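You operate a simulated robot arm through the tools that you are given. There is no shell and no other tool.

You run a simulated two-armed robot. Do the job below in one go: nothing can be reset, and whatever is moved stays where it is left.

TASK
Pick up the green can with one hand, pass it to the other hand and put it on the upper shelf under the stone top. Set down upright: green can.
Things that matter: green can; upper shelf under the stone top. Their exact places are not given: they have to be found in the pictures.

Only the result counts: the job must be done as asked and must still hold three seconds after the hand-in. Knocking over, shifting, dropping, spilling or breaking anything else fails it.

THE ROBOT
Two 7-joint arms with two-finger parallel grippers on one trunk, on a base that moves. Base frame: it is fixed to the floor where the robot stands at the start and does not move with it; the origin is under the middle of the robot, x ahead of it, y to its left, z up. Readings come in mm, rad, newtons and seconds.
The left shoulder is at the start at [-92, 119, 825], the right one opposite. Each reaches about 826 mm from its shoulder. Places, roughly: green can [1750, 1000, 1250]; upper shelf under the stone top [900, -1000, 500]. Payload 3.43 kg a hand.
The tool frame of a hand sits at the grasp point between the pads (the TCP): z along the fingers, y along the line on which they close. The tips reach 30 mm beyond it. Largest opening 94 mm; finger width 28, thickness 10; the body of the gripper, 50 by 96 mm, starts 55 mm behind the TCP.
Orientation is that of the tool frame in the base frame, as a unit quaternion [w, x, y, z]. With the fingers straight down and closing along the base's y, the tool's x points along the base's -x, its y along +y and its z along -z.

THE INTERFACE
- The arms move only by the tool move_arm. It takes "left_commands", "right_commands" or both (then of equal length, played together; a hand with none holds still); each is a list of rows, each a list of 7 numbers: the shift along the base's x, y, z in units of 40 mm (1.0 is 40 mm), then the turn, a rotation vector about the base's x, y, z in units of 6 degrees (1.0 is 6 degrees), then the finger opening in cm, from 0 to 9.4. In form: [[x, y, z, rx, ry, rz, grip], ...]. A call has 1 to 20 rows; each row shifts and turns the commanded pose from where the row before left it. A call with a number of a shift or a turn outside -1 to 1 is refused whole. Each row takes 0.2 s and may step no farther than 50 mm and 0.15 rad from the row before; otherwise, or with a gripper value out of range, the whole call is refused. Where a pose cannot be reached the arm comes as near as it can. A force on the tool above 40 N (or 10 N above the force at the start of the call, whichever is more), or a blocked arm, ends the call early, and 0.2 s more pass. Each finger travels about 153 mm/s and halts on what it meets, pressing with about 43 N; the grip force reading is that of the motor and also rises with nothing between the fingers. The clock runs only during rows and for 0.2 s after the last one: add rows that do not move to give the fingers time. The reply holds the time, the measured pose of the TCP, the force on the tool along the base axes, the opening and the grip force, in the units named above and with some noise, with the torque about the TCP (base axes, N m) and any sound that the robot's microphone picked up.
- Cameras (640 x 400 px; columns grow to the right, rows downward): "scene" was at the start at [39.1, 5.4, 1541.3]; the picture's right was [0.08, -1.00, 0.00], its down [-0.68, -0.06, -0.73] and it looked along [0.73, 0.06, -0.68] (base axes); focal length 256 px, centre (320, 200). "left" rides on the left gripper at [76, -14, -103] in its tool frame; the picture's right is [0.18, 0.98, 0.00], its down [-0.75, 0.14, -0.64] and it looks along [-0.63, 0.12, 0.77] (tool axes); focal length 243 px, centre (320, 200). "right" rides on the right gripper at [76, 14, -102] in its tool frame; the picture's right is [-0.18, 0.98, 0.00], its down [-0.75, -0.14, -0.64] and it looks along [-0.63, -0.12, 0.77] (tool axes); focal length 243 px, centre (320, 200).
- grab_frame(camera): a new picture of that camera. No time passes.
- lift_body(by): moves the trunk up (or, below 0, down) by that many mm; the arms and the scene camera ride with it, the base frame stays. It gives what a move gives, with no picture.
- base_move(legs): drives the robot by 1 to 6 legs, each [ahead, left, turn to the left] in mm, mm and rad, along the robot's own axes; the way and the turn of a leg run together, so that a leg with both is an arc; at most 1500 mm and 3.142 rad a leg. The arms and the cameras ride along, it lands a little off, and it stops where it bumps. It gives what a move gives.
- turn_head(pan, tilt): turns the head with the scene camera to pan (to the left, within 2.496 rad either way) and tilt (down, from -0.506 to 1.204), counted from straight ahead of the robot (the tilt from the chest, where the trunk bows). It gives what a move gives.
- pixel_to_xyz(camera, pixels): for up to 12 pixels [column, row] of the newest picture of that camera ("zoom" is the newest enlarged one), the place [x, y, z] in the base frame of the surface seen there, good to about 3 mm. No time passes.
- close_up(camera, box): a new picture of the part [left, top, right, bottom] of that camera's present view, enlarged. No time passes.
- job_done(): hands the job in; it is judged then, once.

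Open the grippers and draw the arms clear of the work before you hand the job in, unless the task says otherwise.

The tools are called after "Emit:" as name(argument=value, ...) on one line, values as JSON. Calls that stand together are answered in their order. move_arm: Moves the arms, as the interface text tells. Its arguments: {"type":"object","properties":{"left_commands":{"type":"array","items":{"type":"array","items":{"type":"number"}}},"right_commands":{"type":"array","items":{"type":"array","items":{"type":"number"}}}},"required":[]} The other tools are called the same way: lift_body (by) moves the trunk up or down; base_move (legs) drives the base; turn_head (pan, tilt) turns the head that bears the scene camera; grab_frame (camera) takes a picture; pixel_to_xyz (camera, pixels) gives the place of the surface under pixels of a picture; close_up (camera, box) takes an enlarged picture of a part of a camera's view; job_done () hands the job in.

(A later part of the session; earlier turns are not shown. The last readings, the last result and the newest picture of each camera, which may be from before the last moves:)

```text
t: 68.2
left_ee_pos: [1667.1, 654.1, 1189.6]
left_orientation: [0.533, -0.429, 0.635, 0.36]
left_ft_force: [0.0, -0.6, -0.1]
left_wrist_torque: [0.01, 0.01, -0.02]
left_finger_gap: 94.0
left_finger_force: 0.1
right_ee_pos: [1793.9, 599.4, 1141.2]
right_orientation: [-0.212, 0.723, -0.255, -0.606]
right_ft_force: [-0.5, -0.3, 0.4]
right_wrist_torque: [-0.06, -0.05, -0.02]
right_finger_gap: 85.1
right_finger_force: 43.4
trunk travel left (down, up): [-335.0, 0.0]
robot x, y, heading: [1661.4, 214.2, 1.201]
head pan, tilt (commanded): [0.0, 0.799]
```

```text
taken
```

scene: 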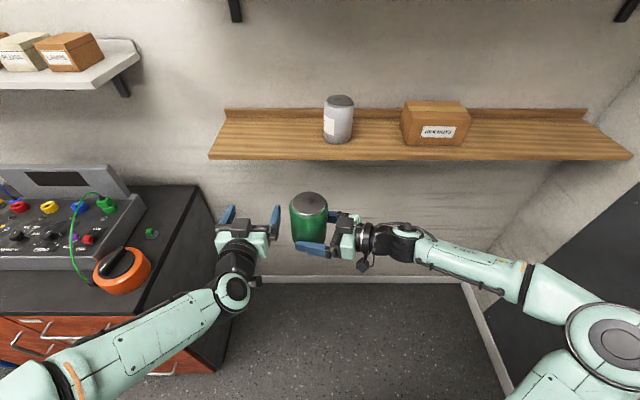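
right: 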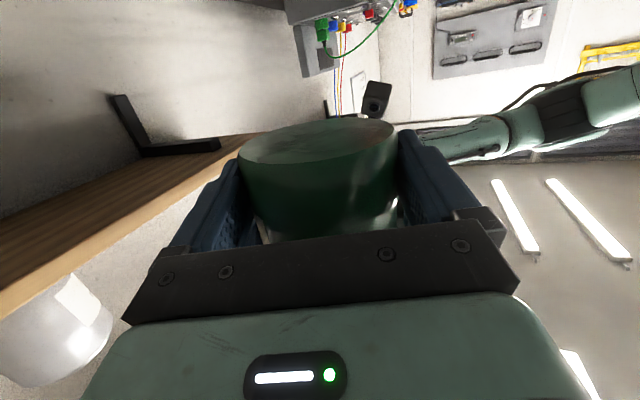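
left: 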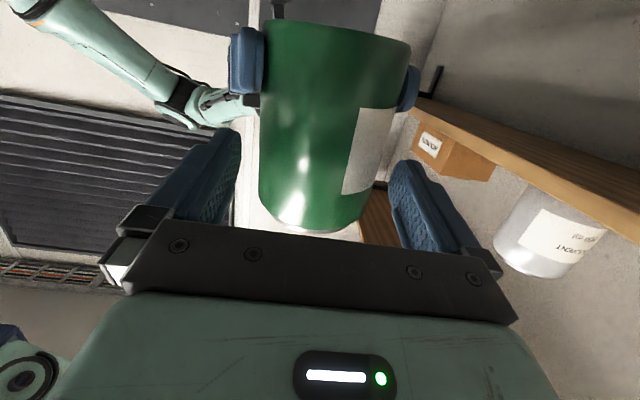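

The left hand points ahead again with a gap to the can. I fold the left arm back to its starting pose (fingers down, near the chest).

Emit:
move_arm(left_commands=[[-0.06, -0.26, 0.125, -0.957, 0.367, 0, 9.4], [-0.06, -0.26, 0.125, -0.957, 0.367, 0, 9.4], [-0.06, -0.26, 0.125, -0.957, 0.367, 0, 9.4], [-0.06, -0.26, 0.125, -0.957, 0.367, 0, 9.4], [-0.06, -0.26, 0.125, -0.957, 0.367, 0, 9.4], [-0.06, -0.26, 0.125, -0.957, 0.367, 0, 9.4], [-0.06, -0.26, 0.125, -0.957, 0.367, 0, 9.4], [-0.06, -0.26, 0.125, -0.957, 0.367, 0, 9.4], [-0.06, -0.26, 0.125, -0.957, 0.367, 0, 9.4], [-0.06, -0.26, 0.125, -0.957, 0.367, 0, 9.4], [-0.06, -0.26, 0.125, -0.957, 0.367, 0, 9.4], [-0.06, -0.26, 0.125, -0.957, 0.367, 0, 9.4], [-0.06, -0.26, 0.125, -0.957, 0.367, 0, 9.4]])

Emit:
grab_frame(camera="scene")

```text
t: 71.0
left_ee_pos: [1634.4, 518.1, 1254.3]
left_orientation: [0.005, -0.566, 0.825, -0.007]
left_ft_force: [-0.9, 0.3, 0.0]
left_wrist_torque: [0.04, 0.03, -0.01]
left_finger_gap: 93.9
left_finger_force: 0.1
right_ee_pos: [1792.8, 598.2, 1141.1]
right_orientation: [-0.212, 0.723, -0.256, -0.606]
right_ft_force: [0.0, 0.3, -0.7]
right_wrist_torque: [-0.03, -0.04, 0.01]
right_finger_gap: 84.9
right_finger_force: 43.2
trunk travel left (down, up): [-335.0, 0.0]
robot x, y, heading: [1654.6, 214.3, 1.207]
head pan, tilt (commanded): [0.0, 0.799]
```

```text
taken
```

scene: 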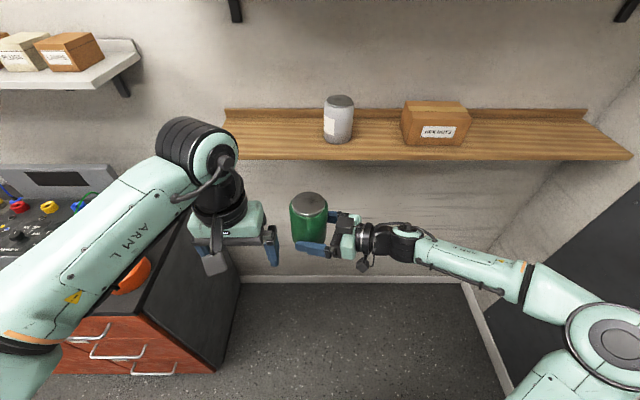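

Left arm is folded. Now I swing the right hand with the can to point straight ahead, in front of the right shoulder.

Emit:
move_arm(right_commands=[[0.25, -0.0965, 0, 0, 0, -1, 5.0], [0.25, -0.0965, 0, 0, 0, -1, 5.0], [0.25, -0.0965, 0, 0, 0, -1, 5.0], [0.25, -0.0965, 0, 0, 0, -1, 5.0], [0.25, -0.0965, 0, 0, 0, -1, 5.0], [0.25, -0.0965, 0, 0, 0, -1, 5.0], [0.25, -0.0965, 0, 0, 0, -1, 5.0], [0.25, -0.0965, 0, 0, 0, -1, 5.0], [0.25, -0.0965, 0, 0, 0, -1, 5.0], [0.25, -0.0965, 0, 0, 0, -1, 5.0], [0.25, -0.0965, 0, 0, 0, -1, 5.0], [0.25, -0.0965, 0, 0, 0, -1, 5.0]])

Emit:
grab_frame(camera="scene")

Emit:
grab_frame(camera="right")

```text
t: 73.5
left_ee_pos: [1635.2, 519.1, 1255.1]
left_orientation: [0.007, -0.566, 0.824, -0.006]
left_ft_force: [0.1, -1.2, 0.0]
left_wrist_torque: [-0.03, 0.01, -0.03]
left_finger_gap: 94.1
left_finger_force: 0.0
right_ee_pos: [1912.2, 550.3, 1141.4]
right_orientation: [0.528, -0.435, 0.631, 0.366]
right_ft_force: [0.0, -0.3, 0.3]
right_wrist_torque: [-0.05, 0.04, -0.04]
right_finger_gap: 84.9
right_finger_force: 43.1
trunk travel left (down, up): [-335.0, 0.0]
robot x, y, heading: [1658.6, 216.6, 1.199]
head pan, tilt (commanded): [0.0, 0.799]
```

```text
taken
```

scene: 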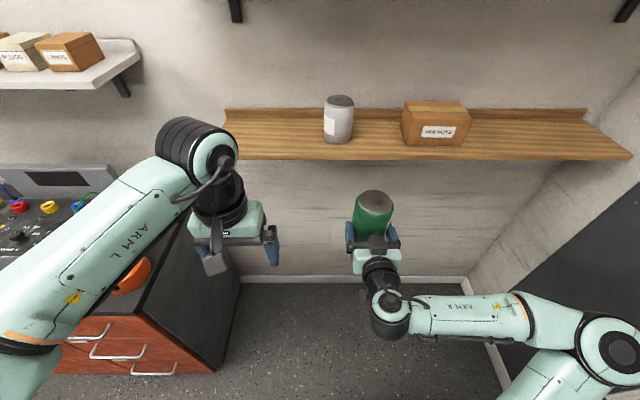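

```text
taken
```

right: 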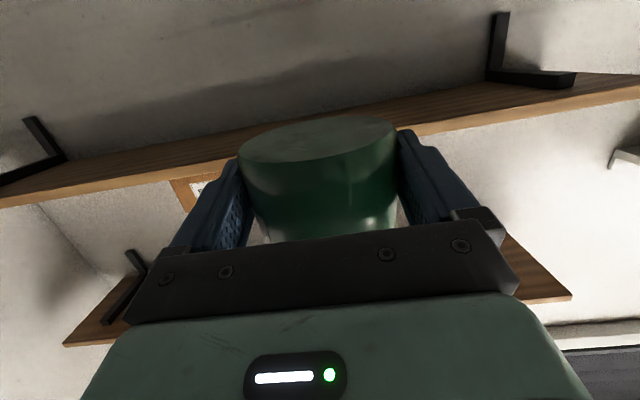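

The can is held ahead by the right hand. The right elbow sticks out at (605,345); I measure its extent before passing the gate again.

Emit:
pixel_to_xyz(camera="scene", pixels=[[605, 345], [638, 345], [560, 380], [580, 315], [470, 315], [373, 200], [373, 240], [10, 330]])

```text
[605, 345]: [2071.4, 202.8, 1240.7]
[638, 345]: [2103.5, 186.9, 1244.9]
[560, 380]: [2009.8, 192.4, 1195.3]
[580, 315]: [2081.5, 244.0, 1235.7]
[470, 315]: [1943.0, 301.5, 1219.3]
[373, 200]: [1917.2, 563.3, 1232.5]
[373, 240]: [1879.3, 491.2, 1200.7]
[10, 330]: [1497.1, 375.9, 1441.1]
```

The right elbow reaches ~430 mm to the side. I go 105 mm toward the wall first so the elbow clears the bench end when turning, then turn right to face along the wall.

Emit:
base_move(legs=[[105, 0, 0], [0, 0, -1.571]])

Emit:
grab_frame(camera="scene")

Emit:
grab_frame(camera="right")

```text
t: 78.6
left_ee_pos: [2001.2, 339.6, 1254.2]
left_orientation: [0.0, 0.185, 0.983, -0.008]
left_ft_force: [-0.7, 0.2, -0.3]
left_wrist_torque: [0.05, 0.0, 0.01]
left_finger_gap: 93.9
left_finger_force: 0.1
right_ee_pos: [2031.5, 62.1, 1140.2]
right_orientation: [0.631, 0.14, 0.754, -0.115]
right_ft_force: [0.0, -0.5, 0.5]
right_wrist_torque: [0.04, 0.08, -0.01]
right_finger_gap: 84.6
right_finger_force: 43.2
trunk travel left (down, up): [-335.0, 0.0]
robot x, y, heading: [1699.7, 316.3, -0.375]
head pan, tilt (commanded): [0.0, 0.799]
```

```text
taken
```

scene: 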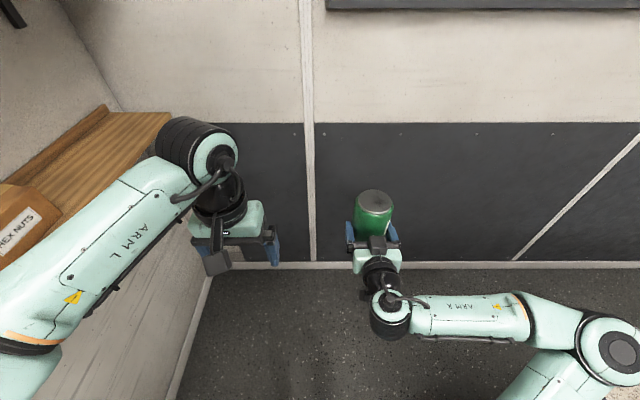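

```text
taken
```

right: 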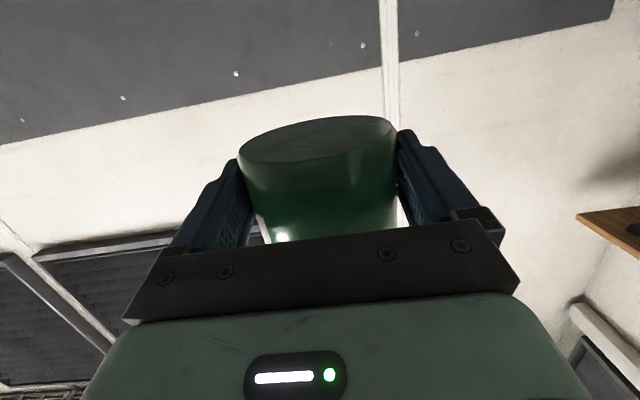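

Turned; can still firmly held. I extend the right arm 150 mm forward to draw its elbow in.

Emit:
move_arm(right_commands=[[0.436, -0.172, 0, 0, 0, 0, 5.0], [0.436, -0.172, 0, 0, 0, 0, 5.0], [0.436, -0.172, 0, 0, 0, 0, 5.0], [0.436, -0.172, 0, 0, 0, 0, 5.0], [0.436, -0.172, 0, 0, 0, 0, 5.0], [0.436, -0.172, 0, 0, 0, 0, 5.0], [0.436, -0.172, 0, 0, 0, 0, 5.0], [0.436, -0.172, 0, 0, 0, 0, 5.0]])

Emit:
turn_head(pan=-0.6, tilt=0.8)

Emit:
grab_frame(camera="scene")

```text
t: 80.4
left_ee_pos: [2001.6, 338.6, 1254.3]
left_orientation: [0.0, 0.184, 0.983, -0.008]
left_ft_force: [-0.7, -0.7, 0.6]
left_wrist_torque: [0.02, -0.04, -0.01]
left_finger_gap: 94.0
left_finger_force: 0.0
right_ee_pos: [2139.5, -12.9, 1143.4]
right_orientation: [0.631, 0.141, 0.754, -0.116]
right_ft_force: [0.1, 0.5, 0.7]
right_wrist_torque: [0.02, 0.09, -0.01]
right_finger_gap: 84.5
right_finger_force: 43.3
right hand out of reach, approached as far as the arm can: row 4, 5, 6, 7, 8
trunk travel left (down, up): [-335.0, 0.0]
robot x, y, heading: [1698.1, 315.8, -0.374]
head pan, tilt (commanded): [0.0, 0.799]
```

```text
t: 81.4
left_ee_pos: [1999.2, 339.3, 1255.8]
left_orientation: [-0.001, 0.185, 0.983, -0.009]
left_ft_force: [-0.1, 0.4, 0.1]
left_wrist_torque: [-0.04, 0.05, 0.0]
left_finger_gap: 94.0
left_finger_force: 0.1
right_ee_pos: [2139.3, -14.1, 1143.6]
right_orientation: [0.631, 0.14, 0.754, -0.116]
right_ft_force: [0.2, 0.2, 0.1]
right_wrist_torque: [0.06, 0.07, -0.01]
right_finger_gap: 84.4
right_finger_force: 43.4
trunk travel left (down, up): [-335.0, 0.0]
robot x, y, heading: [1697.2, 316.5, -0.373]
head pan, tilt (commanded): [-0.6, 0.799]
```

```text
taken
```

scene: 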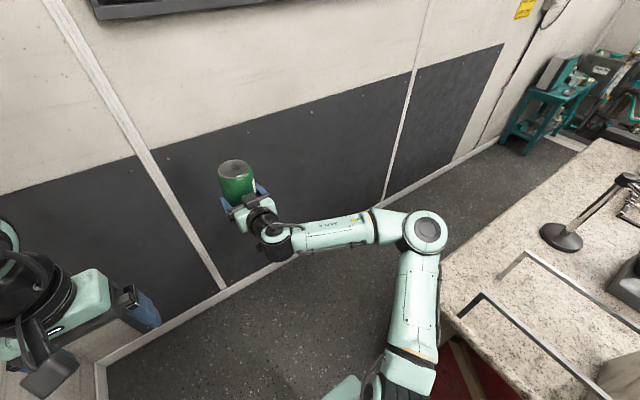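

The elbow-out posture limits extension (TCP now at 531 ahead, 145 right). I measure elbow and the heights of the things on the bench end to judge whether the arm simply passes above them.

Emit:
pixel_to_xyz(camera="scene", pixels=[[425, 232], [440, 240], [410, 330], [478, 302], [528, 252], [500, 275], [560, 350], [620, 385], [600, 250], [443, 310], [565, 237], [620, 180]])

Emit:
turn_head(pan=-1.6, tilt=0.7)

Emit:
grab_frame(camera="scene")

```text
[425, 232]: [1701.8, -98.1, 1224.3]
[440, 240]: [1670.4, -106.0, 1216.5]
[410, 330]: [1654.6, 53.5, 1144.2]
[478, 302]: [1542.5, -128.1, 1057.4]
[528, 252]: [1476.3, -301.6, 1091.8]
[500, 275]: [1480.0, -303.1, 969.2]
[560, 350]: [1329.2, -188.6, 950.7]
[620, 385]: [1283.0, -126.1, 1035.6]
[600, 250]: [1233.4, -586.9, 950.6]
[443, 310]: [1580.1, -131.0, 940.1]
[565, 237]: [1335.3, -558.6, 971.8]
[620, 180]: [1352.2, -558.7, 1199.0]
```

```text
t: 82.6
left_ee_pos: [2000.1, 339.6, 1253.7]
left_orientation: [0.0, 0.185, 0.983, -0.008]
left_ft_force: [-0.3, -0.2, -0.1]
left_wrist_torque: [0.0, 0.0, 0.01]
left_finger_gap: 93.9
left_finger_force: 0.1
right_ee_pos: [2139.5, -13.2, 1143.2]
right_orientation: [0.631, 0.14, 0.754, -0.115]
right_ft_force: [0.7, -0.4, 0.2]
right_wrist_torque: [0.01, 0.08, -0.01]
right_finger_gap: 84.5
right_finger_force: 42.9
trunk travel left (down, up): [-335.0, 0.0]
robot x, y, heading: [1699.6, 314.5, -0.37]
head pan, tilt (commanded): [-1.6, 0.7]
```

```text
taken
```

scene: 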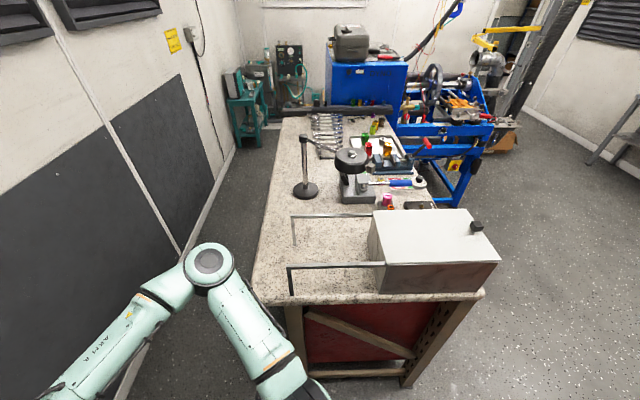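

The roll-bars on the bench box reach z≈1092 and the elbow top is at z≈1224. I pull the hand back a little and raise it 120 mm so the elbow rises too.

Emit:
move_arm(right_commands=[[-0.2, 0.2, 0.3, 0, 0, 0, 5.0], [-0.25, 0.15, 0.3, 0, 0, 0, 5.0], [-0.25, 0.1, 0.3, 0, 0, 0, 5.0], [-0.25, 0.1, 0.3, 0, 0, 0, 5.0], [-0.25, 0.1, 0.3, 0, 0, 0, 5.0], [-0.25, 0.1, 0.3, 0, 0, 0, 5.0], [-0.25, 0.1, 0.3, 0, 0, 0, 5.0], [-0.25, 0.1, 0.3, 0, 0, 0, 5.0], [-0.25, 0.1, 0.3, 0, 0, 0, 5.0], [-0.25, 0.1, 0.3, 0, 0, 0, 5.0]])

Emit:
turn_head(pan=-0.6, tilt=0.8)

Emit:
grab_frame(camera="scene")

```text
t: 84.8
left_ee_pos: [1999.8, 340.1, 1256.0]
left_orientation: [0.0, 0.185, 0.983, -0.008]
left_ft_force: [0.3, -0.3, 0.6]
left_wrist_torque: [0.01, -0.01, -0.01]
left_finger_gap: 94.1
left_finger_force: 0.2
right_ee_pos: [2041.3, 35.2, 1264.9]
right_orientation: [0.632, 0.139, 0.754, -0.115]
right_ft_force: [-1.1, 0.0, -5.7]
right_wrist_torque: [0.0, 0.06, 0.0]
right_finger_gap: 84.8
right_finger_force: 42.6
trunk travel left (down, up): [-335.0, 0.0]
robot x, y, heading: [1698.1, 316.3, -0.376]
head pan, tilt (commanded): [-1.6, 0.7]
```

```text
t: 86.1
left_ee_pos: [2000.8, 339.5, 1255.4]
left_orientation: [0.0, 0.185, 0.983, -0.009]
left_ft_force: [-0.4, -0.4, 0.1]
left_wrist_torque: [0.04, 0.0, -0.05]
left_finger_gap: 93.8
left_finger_force: 0.0
right_ee_pos: [2042.0, 34.3, 1262.6]
right_orientation: [0.631, 0.14, 0.754, -0.115]
right_ft_force: [0.3, 0.3, -5.6]
right_wrist_torque: [0.04, 0.1, 0.0]
right_finger_gap: 84.4
right_finger_force: 42.7
trunk travel left (down, up): [-335.0, 0.0]
robot x, y, heading: [1697.5, 320.3, -0.373]
head pan, tilt (commanded): [-0.6, 0.799]
```

```text
taken
```

scene: 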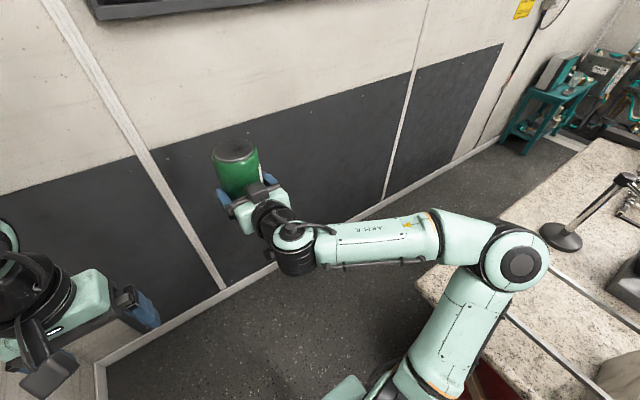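

Now the right hand feels the can's weight (−5.7 N). I check whether the can moved in the grip by measuring its lid and body.

Emit:
close_up(camera="scene", box=[180, 110, 340, 290])

Emit:
pixel_to_xyz(camera="scene", pixels=[[233, 150], [216, 152], [250, 148], [233, 140], [240, 190], [250, 170], [222, 180], [520, 260], [545, 262], [480, 240]])

Emit:
grab_frame(camera="right")

```text
2.22 times, centred on (260, 200) of scene
```

zoom: 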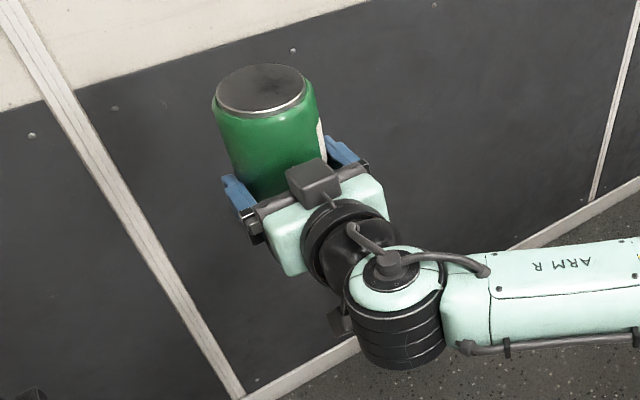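

```text
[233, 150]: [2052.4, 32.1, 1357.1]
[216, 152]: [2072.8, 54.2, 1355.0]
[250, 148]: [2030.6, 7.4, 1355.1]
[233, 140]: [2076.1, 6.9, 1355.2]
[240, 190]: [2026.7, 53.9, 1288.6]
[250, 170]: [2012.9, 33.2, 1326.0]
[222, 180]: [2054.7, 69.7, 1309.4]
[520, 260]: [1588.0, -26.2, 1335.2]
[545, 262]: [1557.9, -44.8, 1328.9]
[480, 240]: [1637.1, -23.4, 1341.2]
```

```text
taken
```

right: 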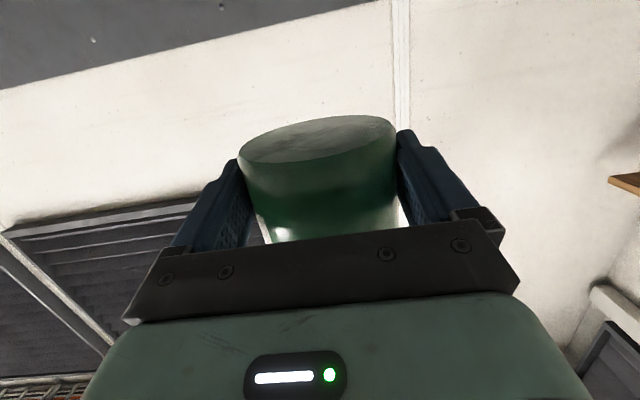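

No slip: lid 92 mm above the TCP, base 24 mm below; elbow now at z≈1335. I shift right 130 mm and reverse through the gate.

Emit:
base_move(legs=[[0, -130, 0], [-480, 0, 0]])

Emit:
grab_frame(camera="scene")

```text
t: 90.3
left_ee_pos: [1510.0, 391.5, 1254.8]
left_orientation: [-0.001, 0.193, 0.981, -0.008]
left_ft_force: [-0.7, 0.9, 0.3]
left_wrist_torque: [0.0, 0.04, -0.05]
left_finger_gap: 94.1
left_finger_force: 0.2
right_ee_pos: [1544.3, 88.0, 1263.9]
right_orientation: [0.629, 0.147, 0.753, -0.121]
right_ft_force: [0.6, 0.3, -5.9]
right_wrist_torque: [0.0, 0.1, 0.02]
right_finger_gap: 84.0
right_finger_force: 42.8
trunk travel left (down, up): [-335.0, 0.0]
robot x, y, heading: [1205.9, 376.0, -0.393]
head pan, tilt (commanded): [-0.6, 0.799]
```

```text
taken
```

scene: 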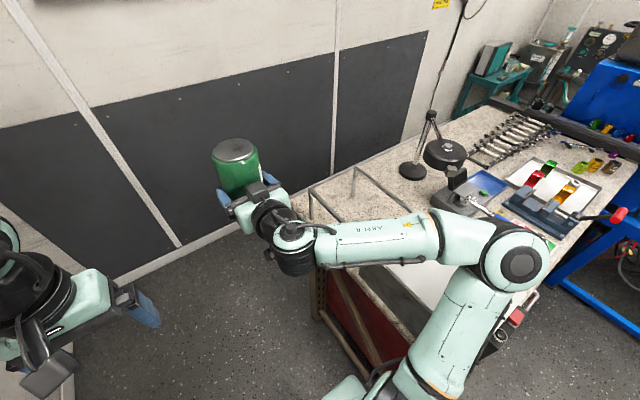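

Passing the gate; the elbow is well above the box. I correct the heading by 0.025 rad and reverse another 480 mm.

Emit:
base_move(legs=[[0, 0, 0.023], [-480, 0, 0]])

Emit:
turn_head(pan=-1.0, tilt=0.75)

Emit:
grab_frame(camera="scene")

```text
t: 93.6
left_ee_pos: [1057.0, 572.3, 1254.2]
left_orientation: [0.0, 0.186, 0.982, -0.008]
left_ft_force: [-0.1, 0.0, 1.3]
left_wrist_torque: [0.02, -0.02, -0.03]
left_finger_gap: 94.2
left_finger_force: 0.1
right_ee_pos: [1097.7, 268.8, 1264.2]
right_orientation: [0.631, 0.142, 0.754, -0.117]
right_ft_force: [0.0, -0.6, -7.1]
right_wrist_torque: [0.05, 0.05, 0.03]
right_finger_gap: 84.0
right_finger_force: 42.3
trunk travel left (down, up): [-335.0, 0.0]
robot x, y, heading: [755.4, 550.5, -0.376]
head pan, tilt (commanded): [-0.6, 0.799]
```

```text
t: 94.4
left_ee_pos: [1057.3, 573.0, 1254.1]
left_orientation: [-0.001, 0.186, 0.983, -0.007]
left_ft_force: [-0.2, -0.2, -0.5]
left_wrist_torque: [0.02, 0.0, 0.01]
left_finger_gap: 93.7
left_finger_force: 0.1
right_ee_pos: [1098.2, 268.2, 1264.8]
right_orientation: [0.631, 0.141, 0.754, -0.116]
right_ft_force: [-0.1, -0.6, -6.1]
right_wrist_torque: [0.02, 0.08, 0.0]
right_finger_gap: 83.8
right_finger_force: 42.7
trunk travel left (down, up): [-335.0, 0.0]
robot x, y, heading: [755.7, 550.9, -0.379]
head pan, tilt (commanded): [-1.0, 0.75]
```

```text
taken
```

scene: 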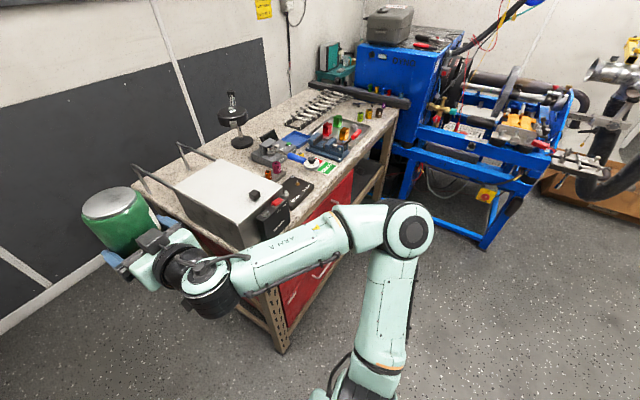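

The right grip gap is slowly shrinking (85.4→83.8), so I check how the can sits in the hand.

Emit:
grab_frame(camera="right")

Emit:
close_up(camera="scene", box=[60, 160, 260, 330])

Emit:
pixel_to_xyz(camera="scene", pixels=[[107, 200], [85, 205], [128, 193], [100, 190], [115, 215], [125, 235], [110, 245], [142, 215], [105, 225]])

```text
taken
```

right: 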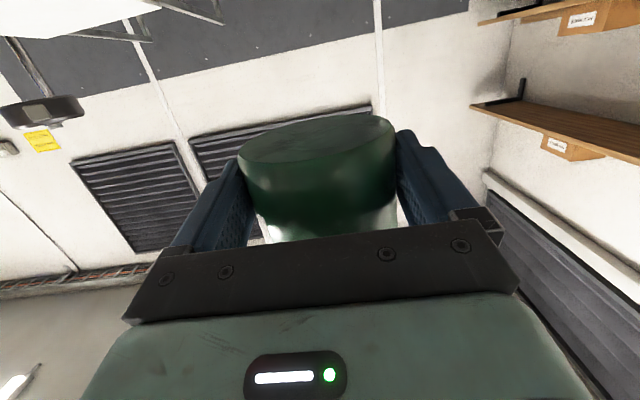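

```text
2.35 times, centred on (160, 245) of scene
```

zoom: 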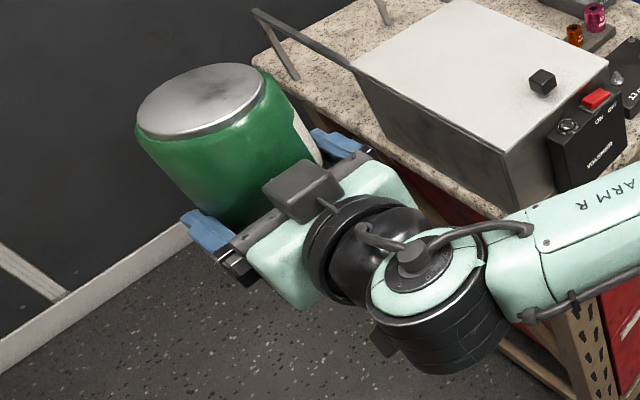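

```text
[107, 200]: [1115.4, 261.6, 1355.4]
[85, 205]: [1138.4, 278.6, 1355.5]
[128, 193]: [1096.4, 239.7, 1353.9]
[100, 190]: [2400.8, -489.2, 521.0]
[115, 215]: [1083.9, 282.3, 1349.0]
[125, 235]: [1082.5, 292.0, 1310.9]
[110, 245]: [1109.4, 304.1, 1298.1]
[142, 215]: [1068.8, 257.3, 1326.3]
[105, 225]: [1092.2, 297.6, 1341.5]
```

Lid is level and unchanged relative to the TCP. I back away from the bench 180 mm and then move right along it, first 700 mm.

Emit:
base_move(legs=[[-180, 0, 0.01], [0, -700, 0]])

Emit:
turn_head(pan=-0.7, tilt=0.85)

Emit:
grab_frame(camera="scene")

```text
t: 102.2
left_ee_pos: [634.2, -24.6, 1253.6]
left_orientation: [-0.001, 0.179, 0.984, -0.008]
left_ft_force: [0.6, -0.1, -0.1]
left_wrist_torque: [0.01, 0.0, 0.03]
left_finger_gap: 94.0
left_finger_force: 0.1
right_ee_pos: [680.1, -328.8, 1263.6]
right_orientation: [0.632, 0.136, 0.755, -0.112]
right_ft_force: [0.0, -0.1, -4.9]
right_wrist_torque: [0.02, 0.07, -0.03]
right_finger_gap: 83.6
right_finger_force: 43.6
trunk travel left (down, up): [-335.0, 0.0]
robot x, y, heading: [332.5, -50.6, -0.361]
head pan, tilt (commanded): [-1.0, 0.75]
```

```text
t: 103.0
left_ee_pos: [634.8, -25.0, 1254.0]
left_orientation: [-0.001, 0.179, 0.984, -0.008]
left_ft_force: [0.1, -0.5, -0.4]
left_wrist_torque: [0.0, 0.0, 0.0]
left_finger_gap: 94.3
left_finger_force: 0.1
right_ee_pos: [679.0, -326.8, 1263.2]
right_orientation: [0.632, 0.138, 0.755, -0.114]
right_ft_force: [-0.6, -0.4, -5.6]
right_wrist_torque: [0.05, 0.08, -0.03]
right_finger_gap: 83.5
right_finger_force: 43.5
trunk travel left (down, up): [-335.0, 0.0]
robot x, y, heading: [335.3, -49.3, -0.362]
head pan, tilt (commanded): [-0.7, 0.85]
```

```text
taken
```

scene: 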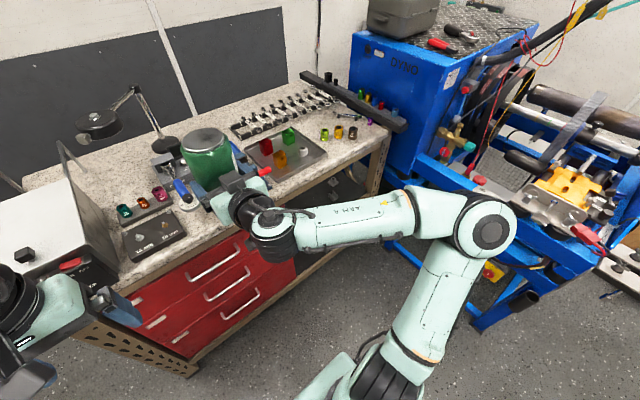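

Still well held. I measure the lid centre against the TCP again with an enlarged view, since the grip gap has crept to 83.5 mm.

Emit:
close_up(camera="scene", box=[150, 110, 310, 210])

Emit:
grab_frame(camera="right")

```text
4.00 times, centred on (230, 160) of scene
```

zoom: 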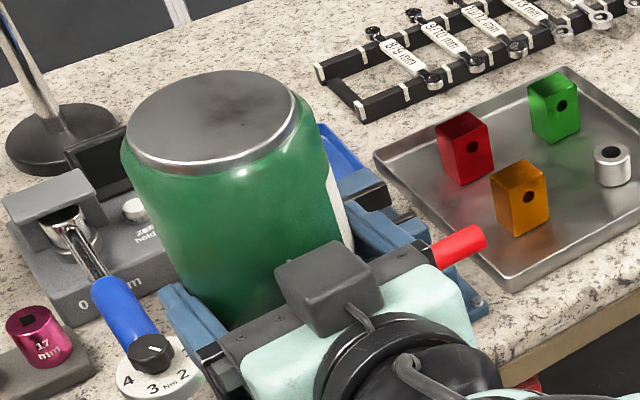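

```text
taken
```

right: 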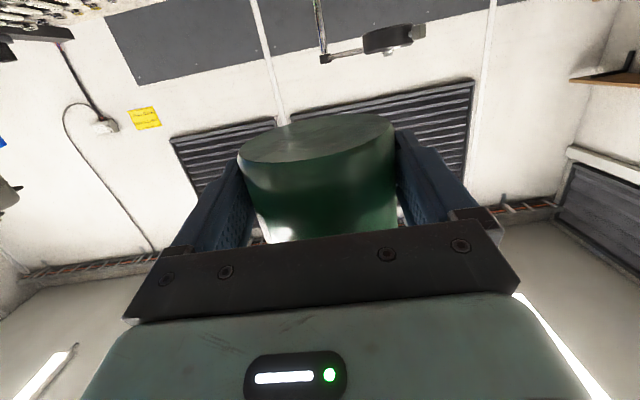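

Emit:
pixel_to_xyz(camera="zoom", pixels=[[213, 120], [135, 135], [290, 110], [200, 76], [225, 163], [150, 98], [270, 145], [160, 250], [330, 200], [250, 230]])

```text
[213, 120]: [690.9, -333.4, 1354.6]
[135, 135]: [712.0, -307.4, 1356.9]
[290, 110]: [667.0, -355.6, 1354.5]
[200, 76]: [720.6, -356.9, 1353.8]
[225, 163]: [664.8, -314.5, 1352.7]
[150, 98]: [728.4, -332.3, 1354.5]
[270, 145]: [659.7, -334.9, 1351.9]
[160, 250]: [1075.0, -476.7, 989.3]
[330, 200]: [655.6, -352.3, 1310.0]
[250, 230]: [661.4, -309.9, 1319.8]
```

The can is still well seated (axis 14 mm ahead of TCP, lid level within ~2°). I move right the remaining 468 mm to be in front of the open bay.

Emit:
base_move(legs=[[0, -468, -0.006]])

Emit:
turn_head(pan=-0.3, tilt=0.8)

Emit:
grab_frame(camera="scene")

```text
t: 107.7
left_ee_pos: [467.3, -463.1, 1256.0]
left_orientation: [-0.001, 0.181, 0.983, -0.008]
left_ft_force: [-0.9, 0.8, -0.6]
left_wrist_torque: [0.0, -0.01, 0.02]
left_finger_gap: 93.9
left_finger_force: 0.1
right_ee_pos: [510.9, -766.5, 1263.3]
right_orientation: [0.631, 0.138, 0.755, -0.113]
right_ft_force: [0.7, -0.3, -5.8]
right_wrist_torque: [0.06, 0.08, -0.01]
right_finger_gap: 83.5
right_finger_force: 43.3
trunk travel left (down, up): [-335.0, 0.0]
robot x, y, heading: [163.5, -488.5, -0.362]
head pan, tilt (commanded): [-0.7, 0.85]
```

```text
t: 108.5
left_ee_pos: [467.7, -462.7, 1254.5]
left_orientation: [-0.001, 0.181, 0.983, -0.008]
left_ft_force: [0.5, 0.3, -0.6]
left_wrist_torque: [0.01, 0.02, 0.0]
left_finger_gap: 94.1
left_finger_force: 0.1
right_ee_pos: [511.6, -766.6, 1264.0]
right_orientation: [0.631, 0.137, 0.755, -0.113]
right_ft_force: [-0.2, -0.8, -5.5]
right_wrist_torque: [0.06, 0.09, 0.02]
right_finger_gap: 83.7
right_finger_force: 43.0
trunk travel left (down, up): [-335.0, 0.0]
robot x, y, heading: [162.0, -488.9, -0.36]
head pan, tilt (commanded): [-0.3, 0.799]
```

```text
taken
```

scene: 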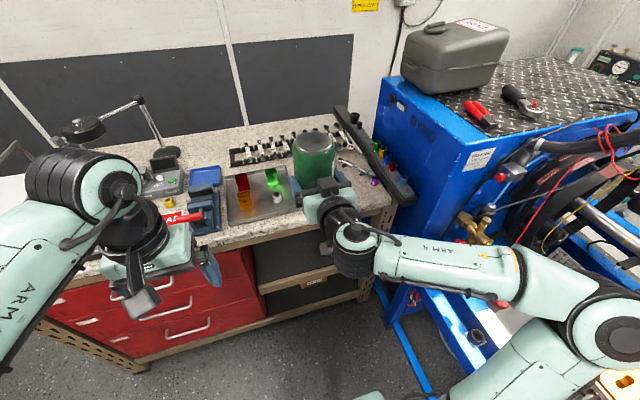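

The robot stands in front of the bay with the can clear of the bench. I measure the elbow and bay limits, then lower the trunk.

Emit:
pixel_to_xyz(camera="scene", pixels=[[610, 325], [630, 300], [570, 370], [262, 265], [300, 255], [320, 262], [365, 240], [355, 290], [318, 275], [290, 283], [255, 255], [385, 215]])

Emit:
lift_body(by=-150)

Emit:
grab_frame(camera="scene")

```text
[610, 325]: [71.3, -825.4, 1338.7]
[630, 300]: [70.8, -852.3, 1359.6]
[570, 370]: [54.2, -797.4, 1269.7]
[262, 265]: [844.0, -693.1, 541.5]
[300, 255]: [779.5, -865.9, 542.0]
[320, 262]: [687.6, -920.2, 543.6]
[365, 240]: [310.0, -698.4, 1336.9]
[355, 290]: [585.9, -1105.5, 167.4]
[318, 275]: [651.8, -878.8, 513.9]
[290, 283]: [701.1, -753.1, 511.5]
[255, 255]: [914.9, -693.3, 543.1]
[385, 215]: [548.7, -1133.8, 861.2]
```

```text
t: 110.3
left_ee_pos: [468.4, -463.8, 1104.8]
left_orientation: [0.0, 0.181, 0.983, -0.008]
left_ft_force: [-0.1, -0.4, -0.2]
left_wrist_torque: [-0.01, 0.01, -0.01]
left_finger_gap: 93.7
left_finger_force: 0.1
right_ee_pos: [512.0, -765.8, 1114.2]
right_orientation: [0.632, 0.137, 0.754, -0.113]
right_ft_force: [1.0, -0.6, -5.4]
right_wrist_torque: [0.03, 0.08, 0.03]
right_finger_gap: 83.7
right_finger_force: 42.9
trunk travel left (down, up): [-185.0, 150.0]
robot x, y, heading: [163.1, -485.4, -0.368]
head pan, tilt (commanded): [-0.3, 0.799]
```

```text
taken
```

scene: 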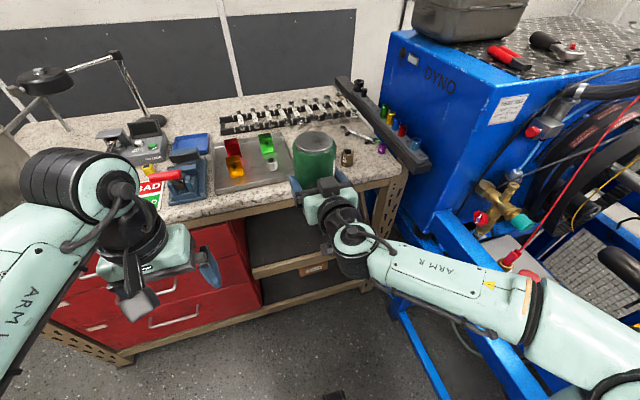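

Bay runs from e≈30 to ≈530 mm along the rail; I aim for the can at ≈(755,-820), well left of the fixtures. I lower the trunk the rest of the way.

Emit:
lift_body(by=-185)

Emit:
turn_head(pan=-0.3, tilt=0.6)

Emit:
grab_frame(camera="scene")

```text
t: 112.3
left_ee_pos: [466.6, -462.7, 919.8]
left_orientation: [0.001, 0.182, 0.983, -0.008]
left_ft_force: [-0.8, 0.1, 0.9]
left_wrist_torque: [-0.01, 0.01, 0.01]
left_finger_gap: 94.2
left_finger_force: 0.0
right_ee_pos: [511.9, -766.4, 927.8]
right_orientation: [0.632, 0.137, 0.755, -0.113]
right_ft_force: [-0.4, 0.2, -5.4]
right_wrist_torque: [0.03, 0.08, 0.01]
right_finger_gap: 83.4
right_finger_force: 43.3
trunk travel left (down, up): [0.0, 335.0]
robot x, y, heading: [166.1, -487.3, -0.37]
head pan, tilt (commanded): [-0.3, 0.799]
```

```text
t: 113.1
left_ee_pos: [467.8, -463.4, 919.7]
left_orientation: [-0.001, 0.181, 0.983, -0.007]
left_ft_force: [0.4, 1.4, -0.6]
left_wrist_torque: [0.02, -0.01, -0.03]
left_finger_gap: 93.9
left_finger_force: 0.1
right_ee_pos: [511.4, -766.1, 927.6]
right_orientation: [0.632, 0.137, 0.754, -0.113]
right_ft_force: [-0.6, 0.3, -4.9]
right_wrist_torque: [-0.01, 0.11, 0.0]
right_finger_gap: 83.4
right_finger_force: 43.1
trunk travel left (down, up): [0.0, 335.0]
robot x, y, heading: [165.0, -485.9, -0.361]
head pan, tilt (commanded): [-0.3, 0.6]
```

```text
taken
```

scene: 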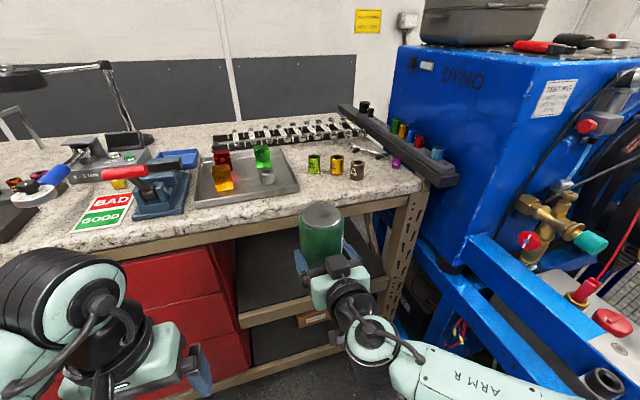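

The can is at (322,230), in front of the bay opening. I lower the right hand straight down 144 mm and check for reach limits.

Emit:
move_arm(right_commands=[[0, 0, -0.4, 0, 0, 0, 5.0], [0, 0, -0.6, 0, 0, 0, 5.0], [0, 0, -0.6, 0, 0, 0, 5.0], [0, 0, -0.6, 0, 0, 0, 5.0], [0, 0, -0.6, 0, 0, 0, 5.0], [0, 0, -0.6, 0, 0, 0, 5.0], [0, 0, -0.2, 0, 0, 0, 5.0]])

Emit:
grab_frame(camera="scene")

```text
t: 114.7
left_ee_pos: [466.9, -463.1, 919.6]
left_orientation: [0.0, 0.181, 0.983, -0.008]
left_ft_force: [-0.2, 0.1, -0.7]
left_wrist_torque: [-0.03, 0.0, 0.0]
left_finger_gap: 93.8
left_finger_force: 0.1
right_ee_pos: [510.9, -768.9, 784.6]
right_orientation: [0.63, 0.137, 0.756, -0.112]
right_ft_force: [0.0, 0.7, -4.9]
right_wrist_torque: [0.03, 0.09, -0.02]
right_finger_gap: 83.3
right_finger_force: 42.9
trunk travel left (down, up): [0.0, 335.0]
robot x, y, heading: [167.6, -489.5, -0.364]
head pan, tilt (commanded): [-0.3, 0.6]
```

```text
taken
```

scene: 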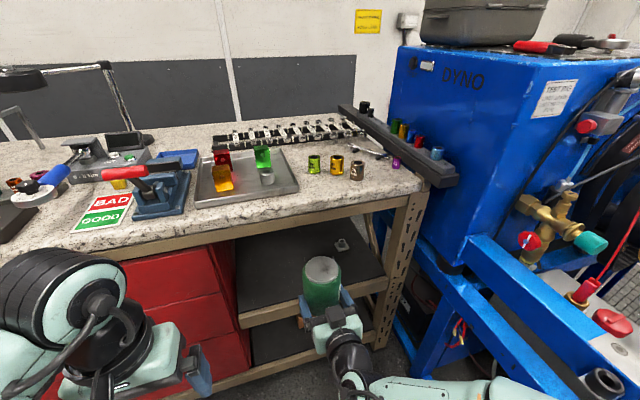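

No reach problems. I lower a further 155 mm to z≈630.

Emit:
move_arm(right_commands=[[0, 0, -0.4, 0, 0, 0, 5.0], [0, 0, -0.6, 0, 0, 0, 5.0], [0, 0, -0.6, 0, 0, 0, 5.0], [0, 0, -0.6, 0, 0, 0, 5.0], [0, 0, -0.6, 0, 0, 0, 5.0], [0, 0, -0.6, 0, 0, 0, 5.0], [0, 0, -0.45, 0, 0, 0, 5.0]])

Emit:
turn_head(pan=-0.3, tilt=0.8)

Emit:
grab_frame(camera="scene")

Emit:
grab_frame(camera="right")

```text
t: 116.3
left_ee_pos: [467.7, -465.0, 918.9]
left_orientation: [-0.001, 0.182, 0.983, -0.008]
left_ft_force: [-1.4, -0.5, -0.1]
left_wrist_torque: [0.03, 0.0, 0.01]
left_finger_gap: 94.1
left_finger_force: 0.0
right_ee_pos: [515.3, -762.4, 699.3]
right_orientation: [0.63, 0.138, 0.755, -0.115]
right_ft_force: [0.4, 3.8, -0.6]
right_wrist_torque: [0.01, 0.28, -0.09]
right_finger_gap: 83.2
right_finger_force: 43.3
right hand out of reach, approached as far as the arm can: row 3, 4, 5, 6
trunk travel left (down, up): [0.0, 335.0]
robot x, y, heading: [168.7, -488.6, -0.366]
head pan, tilt (commanded): [-0.3, 0.6]
```

```text
t: 117.0
left_ee_pos: [468.7, -463.0, 918.9]
left_orientation: [-0.001, 0.182, 0.983, -0.008]
left_ft_force: [-0.5, -0.4, 0.9]
left_wrist_torque: [0.0, 0.0, 0.02]
left_finger_gap: 93.8
left_finger_force: 0.1
right_ee_pos: [514.9, -759.9, 698.1]
right_orientation: [0.627, 0.137, 0.758, -0.115]
right_ft_force: [-0.2, -0.1, -6.1]
right_wrist_torque: [0.04, 0.11, -0.01]
right_finger_gap: 83.4
right_finger_force: 43.6
trunk travel left (down, up): [0.0, 335.0]
robot x, y, heading: [166.4, -488.4, -0.36]
head pan, tilt (commanded): [-0.3, 0.799]
```

```text
taken
```

scene: 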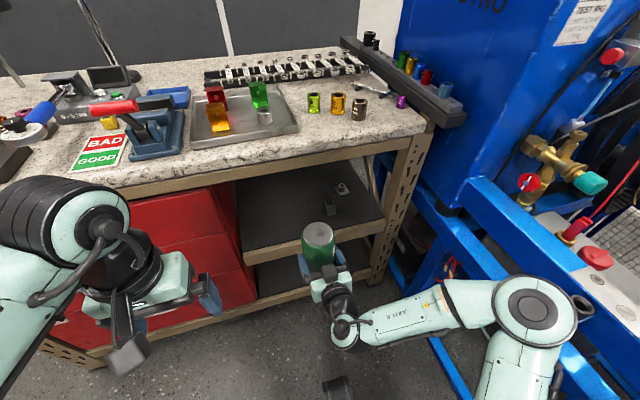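

```text
taken
```

right: 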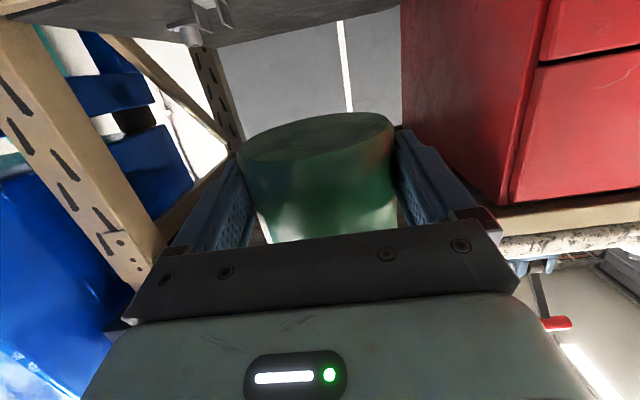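

The arm reached a limit at z≈698 in this elbow-out posture. I measure the elbow, forearm and wrist to understand the posture.

Emit:
pixel_to_xyz(camera="scene", pixels=[[527, 303], [570, 310], [470, 305], [400, 315], [350, 325], [335, 300], [500, 380], [320, 235], [318, 228], [333, 275]])

Emit:
turn_head(pan=-0.6, tilt=1.15)

Emit:
grab_frame(camera="scene")

```text
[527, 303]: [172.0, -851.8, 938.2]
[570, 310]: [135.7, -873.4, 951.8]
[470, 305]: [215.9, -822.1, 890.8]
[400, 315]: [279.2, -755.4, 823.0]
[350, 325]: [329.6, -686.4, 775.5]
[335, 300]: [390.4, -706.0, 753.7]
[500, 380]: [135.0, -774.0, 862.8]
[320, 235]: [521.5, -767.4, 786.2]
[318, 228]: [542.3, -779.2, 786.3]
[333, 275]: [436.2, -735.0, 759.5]
```

```text
t: 117.8
left_ee_pos: [468.1, -463.5, 920.0]
left_orientation: [0.0, 0.182, 0.983, -0.008]
left_ft_force: [1.0, 0.4, 0.1]
left_wrist_torque: [-0.02, 0.0, -0.01]
left_finger_gap: 94.1
left_finger_force: 0.1
right_ee_pos: [514.6, -761.0, 697.8]
right_orientation: [0.627, 0.138, 0.758, -0.116]
right_ft_force: [0.4, -0.3, -6.7]
right_wrist_torque: [0.03, 0.13, -0.01]
right_finger_gap: 83.1
right_finger_force: 42.9
trunk travel left (down, up): [0.0, 335.0]
robot x, y, heading: [167.0, -489.0, -0.369]
head pan, tilt (commanded): [-0.6, 1.15]
```

```text
taken
```

scene: 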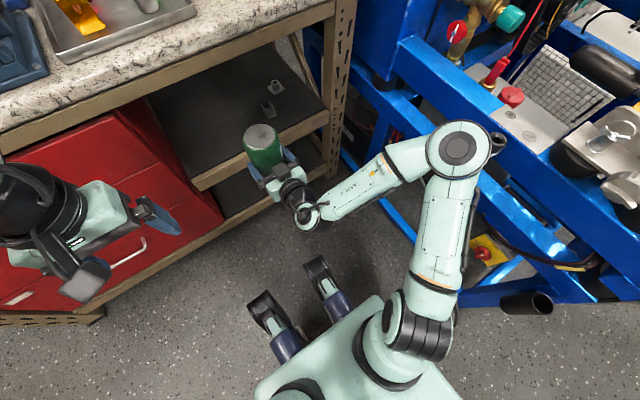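

The elbow is high and out, with the wrist bent hard to the right; that looks like the limit. I test whether yawing the hand 24° to the left frees it to go lower (still in free space in front of the bay).

Emit:
move_arm(right_commands=[[0, 0, 0, 0, 0, 1, 5.0], [0, 0, 0, 0, 0, 1, 5.0], [0, 0, 0, 0, 0, 1, 5.0], [0, 0, 0, 0, 0, 1, 5.0], [0, 0, -0.4, 0, 0, 0, 5.0], [0, 0, -0.4, 0, 0, 0, 5.0]])

Emit:
grab_frame(camera="scene")

```text
t: 119.2
left_ee_pos: [467.7, -464.3, 918.7]
left_orientation: [0.0, 0.182, 0.983, -0.008]
left_ft_force: [0.1, 0.0, -0.3]
left_wrist_torque: [-0.01, 0.01, 0.0]
left_finger_gap: 93.9
left_finger_force: 0.1
right_ee_pos: [514.2, -759.1, 701.4]
right_orientation: [0.63, 0.138, 0.756, -0.113]
right_ft_force: [0.4, -0.3, -6.3]
right_wrist_torque: [0.04, 0.1, -0.04]
right_finger_gap: 83.3
right_finger_force: 43.7
right hand out of reach, approached as far as the arm can: row 1, 2, 3, 4, 5, 6
trunk travel left (down, up): [0.0, 335.0]
robot x, y, heading: [166.9, -488.2, -0.364]
head pan, tilt (commanded): [-0.6, 1.15]
```

```text
taken
```

scene: 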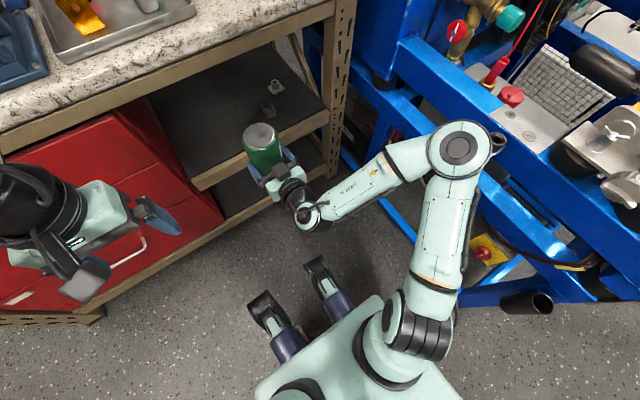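

All rows were blocked since the commanded pose was still below the reachable zone. I raise the command 120 mm with the left-yawed hand to recover, then see.

Emit:
move_arm(right_commands=[[0, 0, 0.5, 0, 0, 0, 5.0], [0, 0, 0.5, 0, 0, 0, 5.0], [0, 0, 0.5, 0, 0, 0, 5.0], [0, 0, 0.5, 0, 0, 0, 5.0], [0, 0, 0.5, 0, 0, 0, 5.0], [0, 0, 0.5, 0, 0, 0, 5.0]])

Emit:
grab_frame(camera="scene")

```text
t: 120.6
left_ee_pos: [468.0, -463.1, 920.5]
left_orientation: [0.0, 0.181, 0.983, -0.008]
left_ft_force: [-1.1, 0.4, -0.3]
left_wrist_torque: [-0.02, 0.04, 0.03]
left_finger_gap: 94.1
left_finger_force: 0.1
right_ee_pos: [513.7, -758.6, 821.7]
right_orientation: [0.63, 0.138, 0.756, -0.114]
right_ft_force: [0.8, -0.2, -6.1]
right_wrist_torque: [-0.01, 0.11, -0.01]
right_finger_gap: 83.2
right_finger_force: 42.8
trunk travel left (down, up): [0.0, 335.0]
robot x, y, heading: [163.1, -487.1, -0.365]
head pan, tilt (commanded): [-0.6, 1.15]
```

```text
taken
```

scene: 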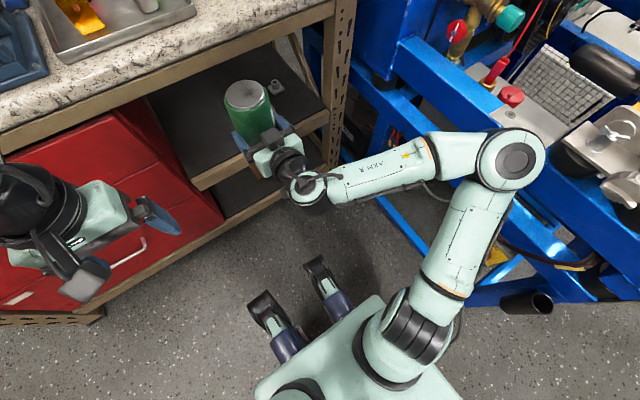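

The raise worked (z≈822), the can still upright. I shift the base 200 mm to the left, so that the hand can be moved 200 mm to the right relative to the body, in line with its elbow.

Emit:
base_move(legs=[[-60, 200, 0]])

Emit:
move_arm(right_commands=[[-0.15, -0.37, 0, 0, 0, 0, 5.0], [-0.15, -0.37, 0, 0, 0, 0, 5.0], [-0.15, -0.37, 0, 0, 0, 0, 5.0], [-0.15, -0.37, 0, 0, 0, 0, 5.0], [-0.15, -0.37, 0, 0, 0, 0, 5.0], [-0.15, -0.37, 0, 0, 0, 0, 5.0], [-0.15, -0.37, 0, 0, 0, 0, 5.0], [-0.15, -0.37, 0, 0, 0, 0, 5.0], [-0.15, -0.37, 0, 0, 0, 0, 5.0], [-0.15, -0.37, 0, 0, 0, 0, 5.0]])

Emit:
grab_frame(camera="scene")

```text
t: 123.0
left_ee_pos: [481.1, -254.3, 920.3]
left_orientation: [-0.001, 0.181, 0.983, -0.007]
left_ft_force: [0.5, 0.3, -0.1]
left_wrist_torque: [-0.01, -0.01, 0.01]
left_finger_gap: 94.1
left_finger_force: 0.0
right_ee_pos: [528.1, -550.4, 821.1]
right_orientation: [0.63, 0.138, 0.756, -0.114]
right_ft_force: [-0.2, 0.5, -6.3]
right_wrist_torque: [0.0, 0.07, 0.0]
right_finger_gap: 83.2
right_finger_force: 42.9
trunk travel left (down, up): [0.0, 335.0]
robot x, y, heading: [179.3, -279.1, -0.363]
head pan, tilt (commanded): [-0.6, 1.15]
```

```text
t: 125.2
left_ee_pos: [482.9, -254.1, 919.2]
left_orientation: [-0.001, 0.182, 0.983, -0.009]
left_ft_force: [-0.2, 0.0, 0.0]
left_wrist_torque: [0.0, 0.01, 0.01]
left_finger_gap: 93.8
left_finger_force: 0.0
right_ee_pos: [469.5, -699.7, 821.7]
right_orientation: [0.63, 0.138, 0.756, -0.114]
right_ft_force: [0.5, 0.0, -5.1]
right_wrist_torque: [0.01, 0.08, 0.05]
right_finger_gap: 83.3
right_finger_force: 43.1
trunk travel left (down, up): [0.0, 335.0]
robot x, y, heading: [182.2, -280.9, -0.367]
head pan, tilt (commanded): [-0.6, 1.15]
```

```text
taken
```

scene: 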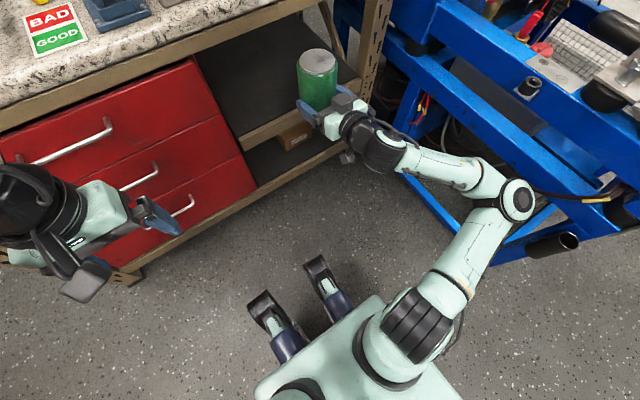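

The hand moved right freely and the elbow dropped. Now I try lowering again by 160 mm.

Emit:
move_arm(right_commands=[[0, 0, -0.5, 0, 0, 0, 5.0], [0, 0, -0.5, 0, 0, 0, 5.0], [0, 0, -0.5, 0, 0, 0, 5.0], [0, 0, -0.5, 0, 0, 0, 5.0], [0, 0, -0.5, 0, 0, 0, 5.0], [0, 0, -0.5, 0, 0, 0, 5.0], [0, 0, -0.5, 0, 0, 0, 5.0], [0, 0, -0.5, 0, 0, 0, 5.0]])

Emit:
grab_frame(camera="scene")

```text
t: 127.0
left_ee_pos: [482.5, -254.6, 920.4]
left_orientation: [0.0, 0.182, 0.983, -0.009]
left_ft_force: [-0.3, 0.4, 0.0]
left_wrist_torque: [-0.03, 0.04, 0.01]
left_finger_gap: 93.9
left_finger_force: 0.0
right_ee_pos: [470.2, -700.1, 660.3]
right_orientation: [0.63, 0.138, 0.756, -0.114]
right_ft_force: [-0.5, -0.1, -6.6]
right_wrist_torque: [0.03, 0.13, 0.0]
right_finger_gap: 83.3
right_finger_force: 42.8
trunk travel left (down, up): [0.0, 335.0]
robot x, y, heading: [183.0, -279.6, -0.362]
head pan, tilt (commanded): [-0.6, 1.15]
```

```text
taken
```

scene: 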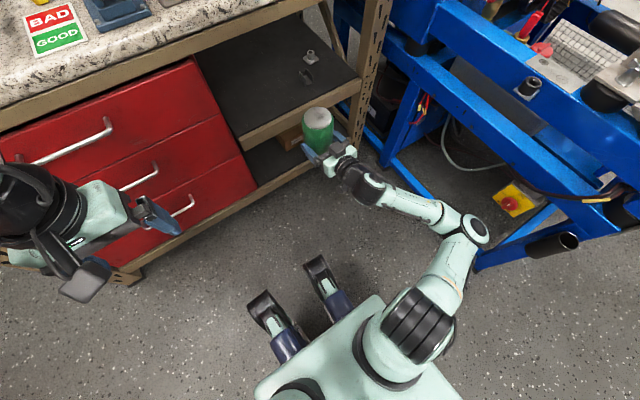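

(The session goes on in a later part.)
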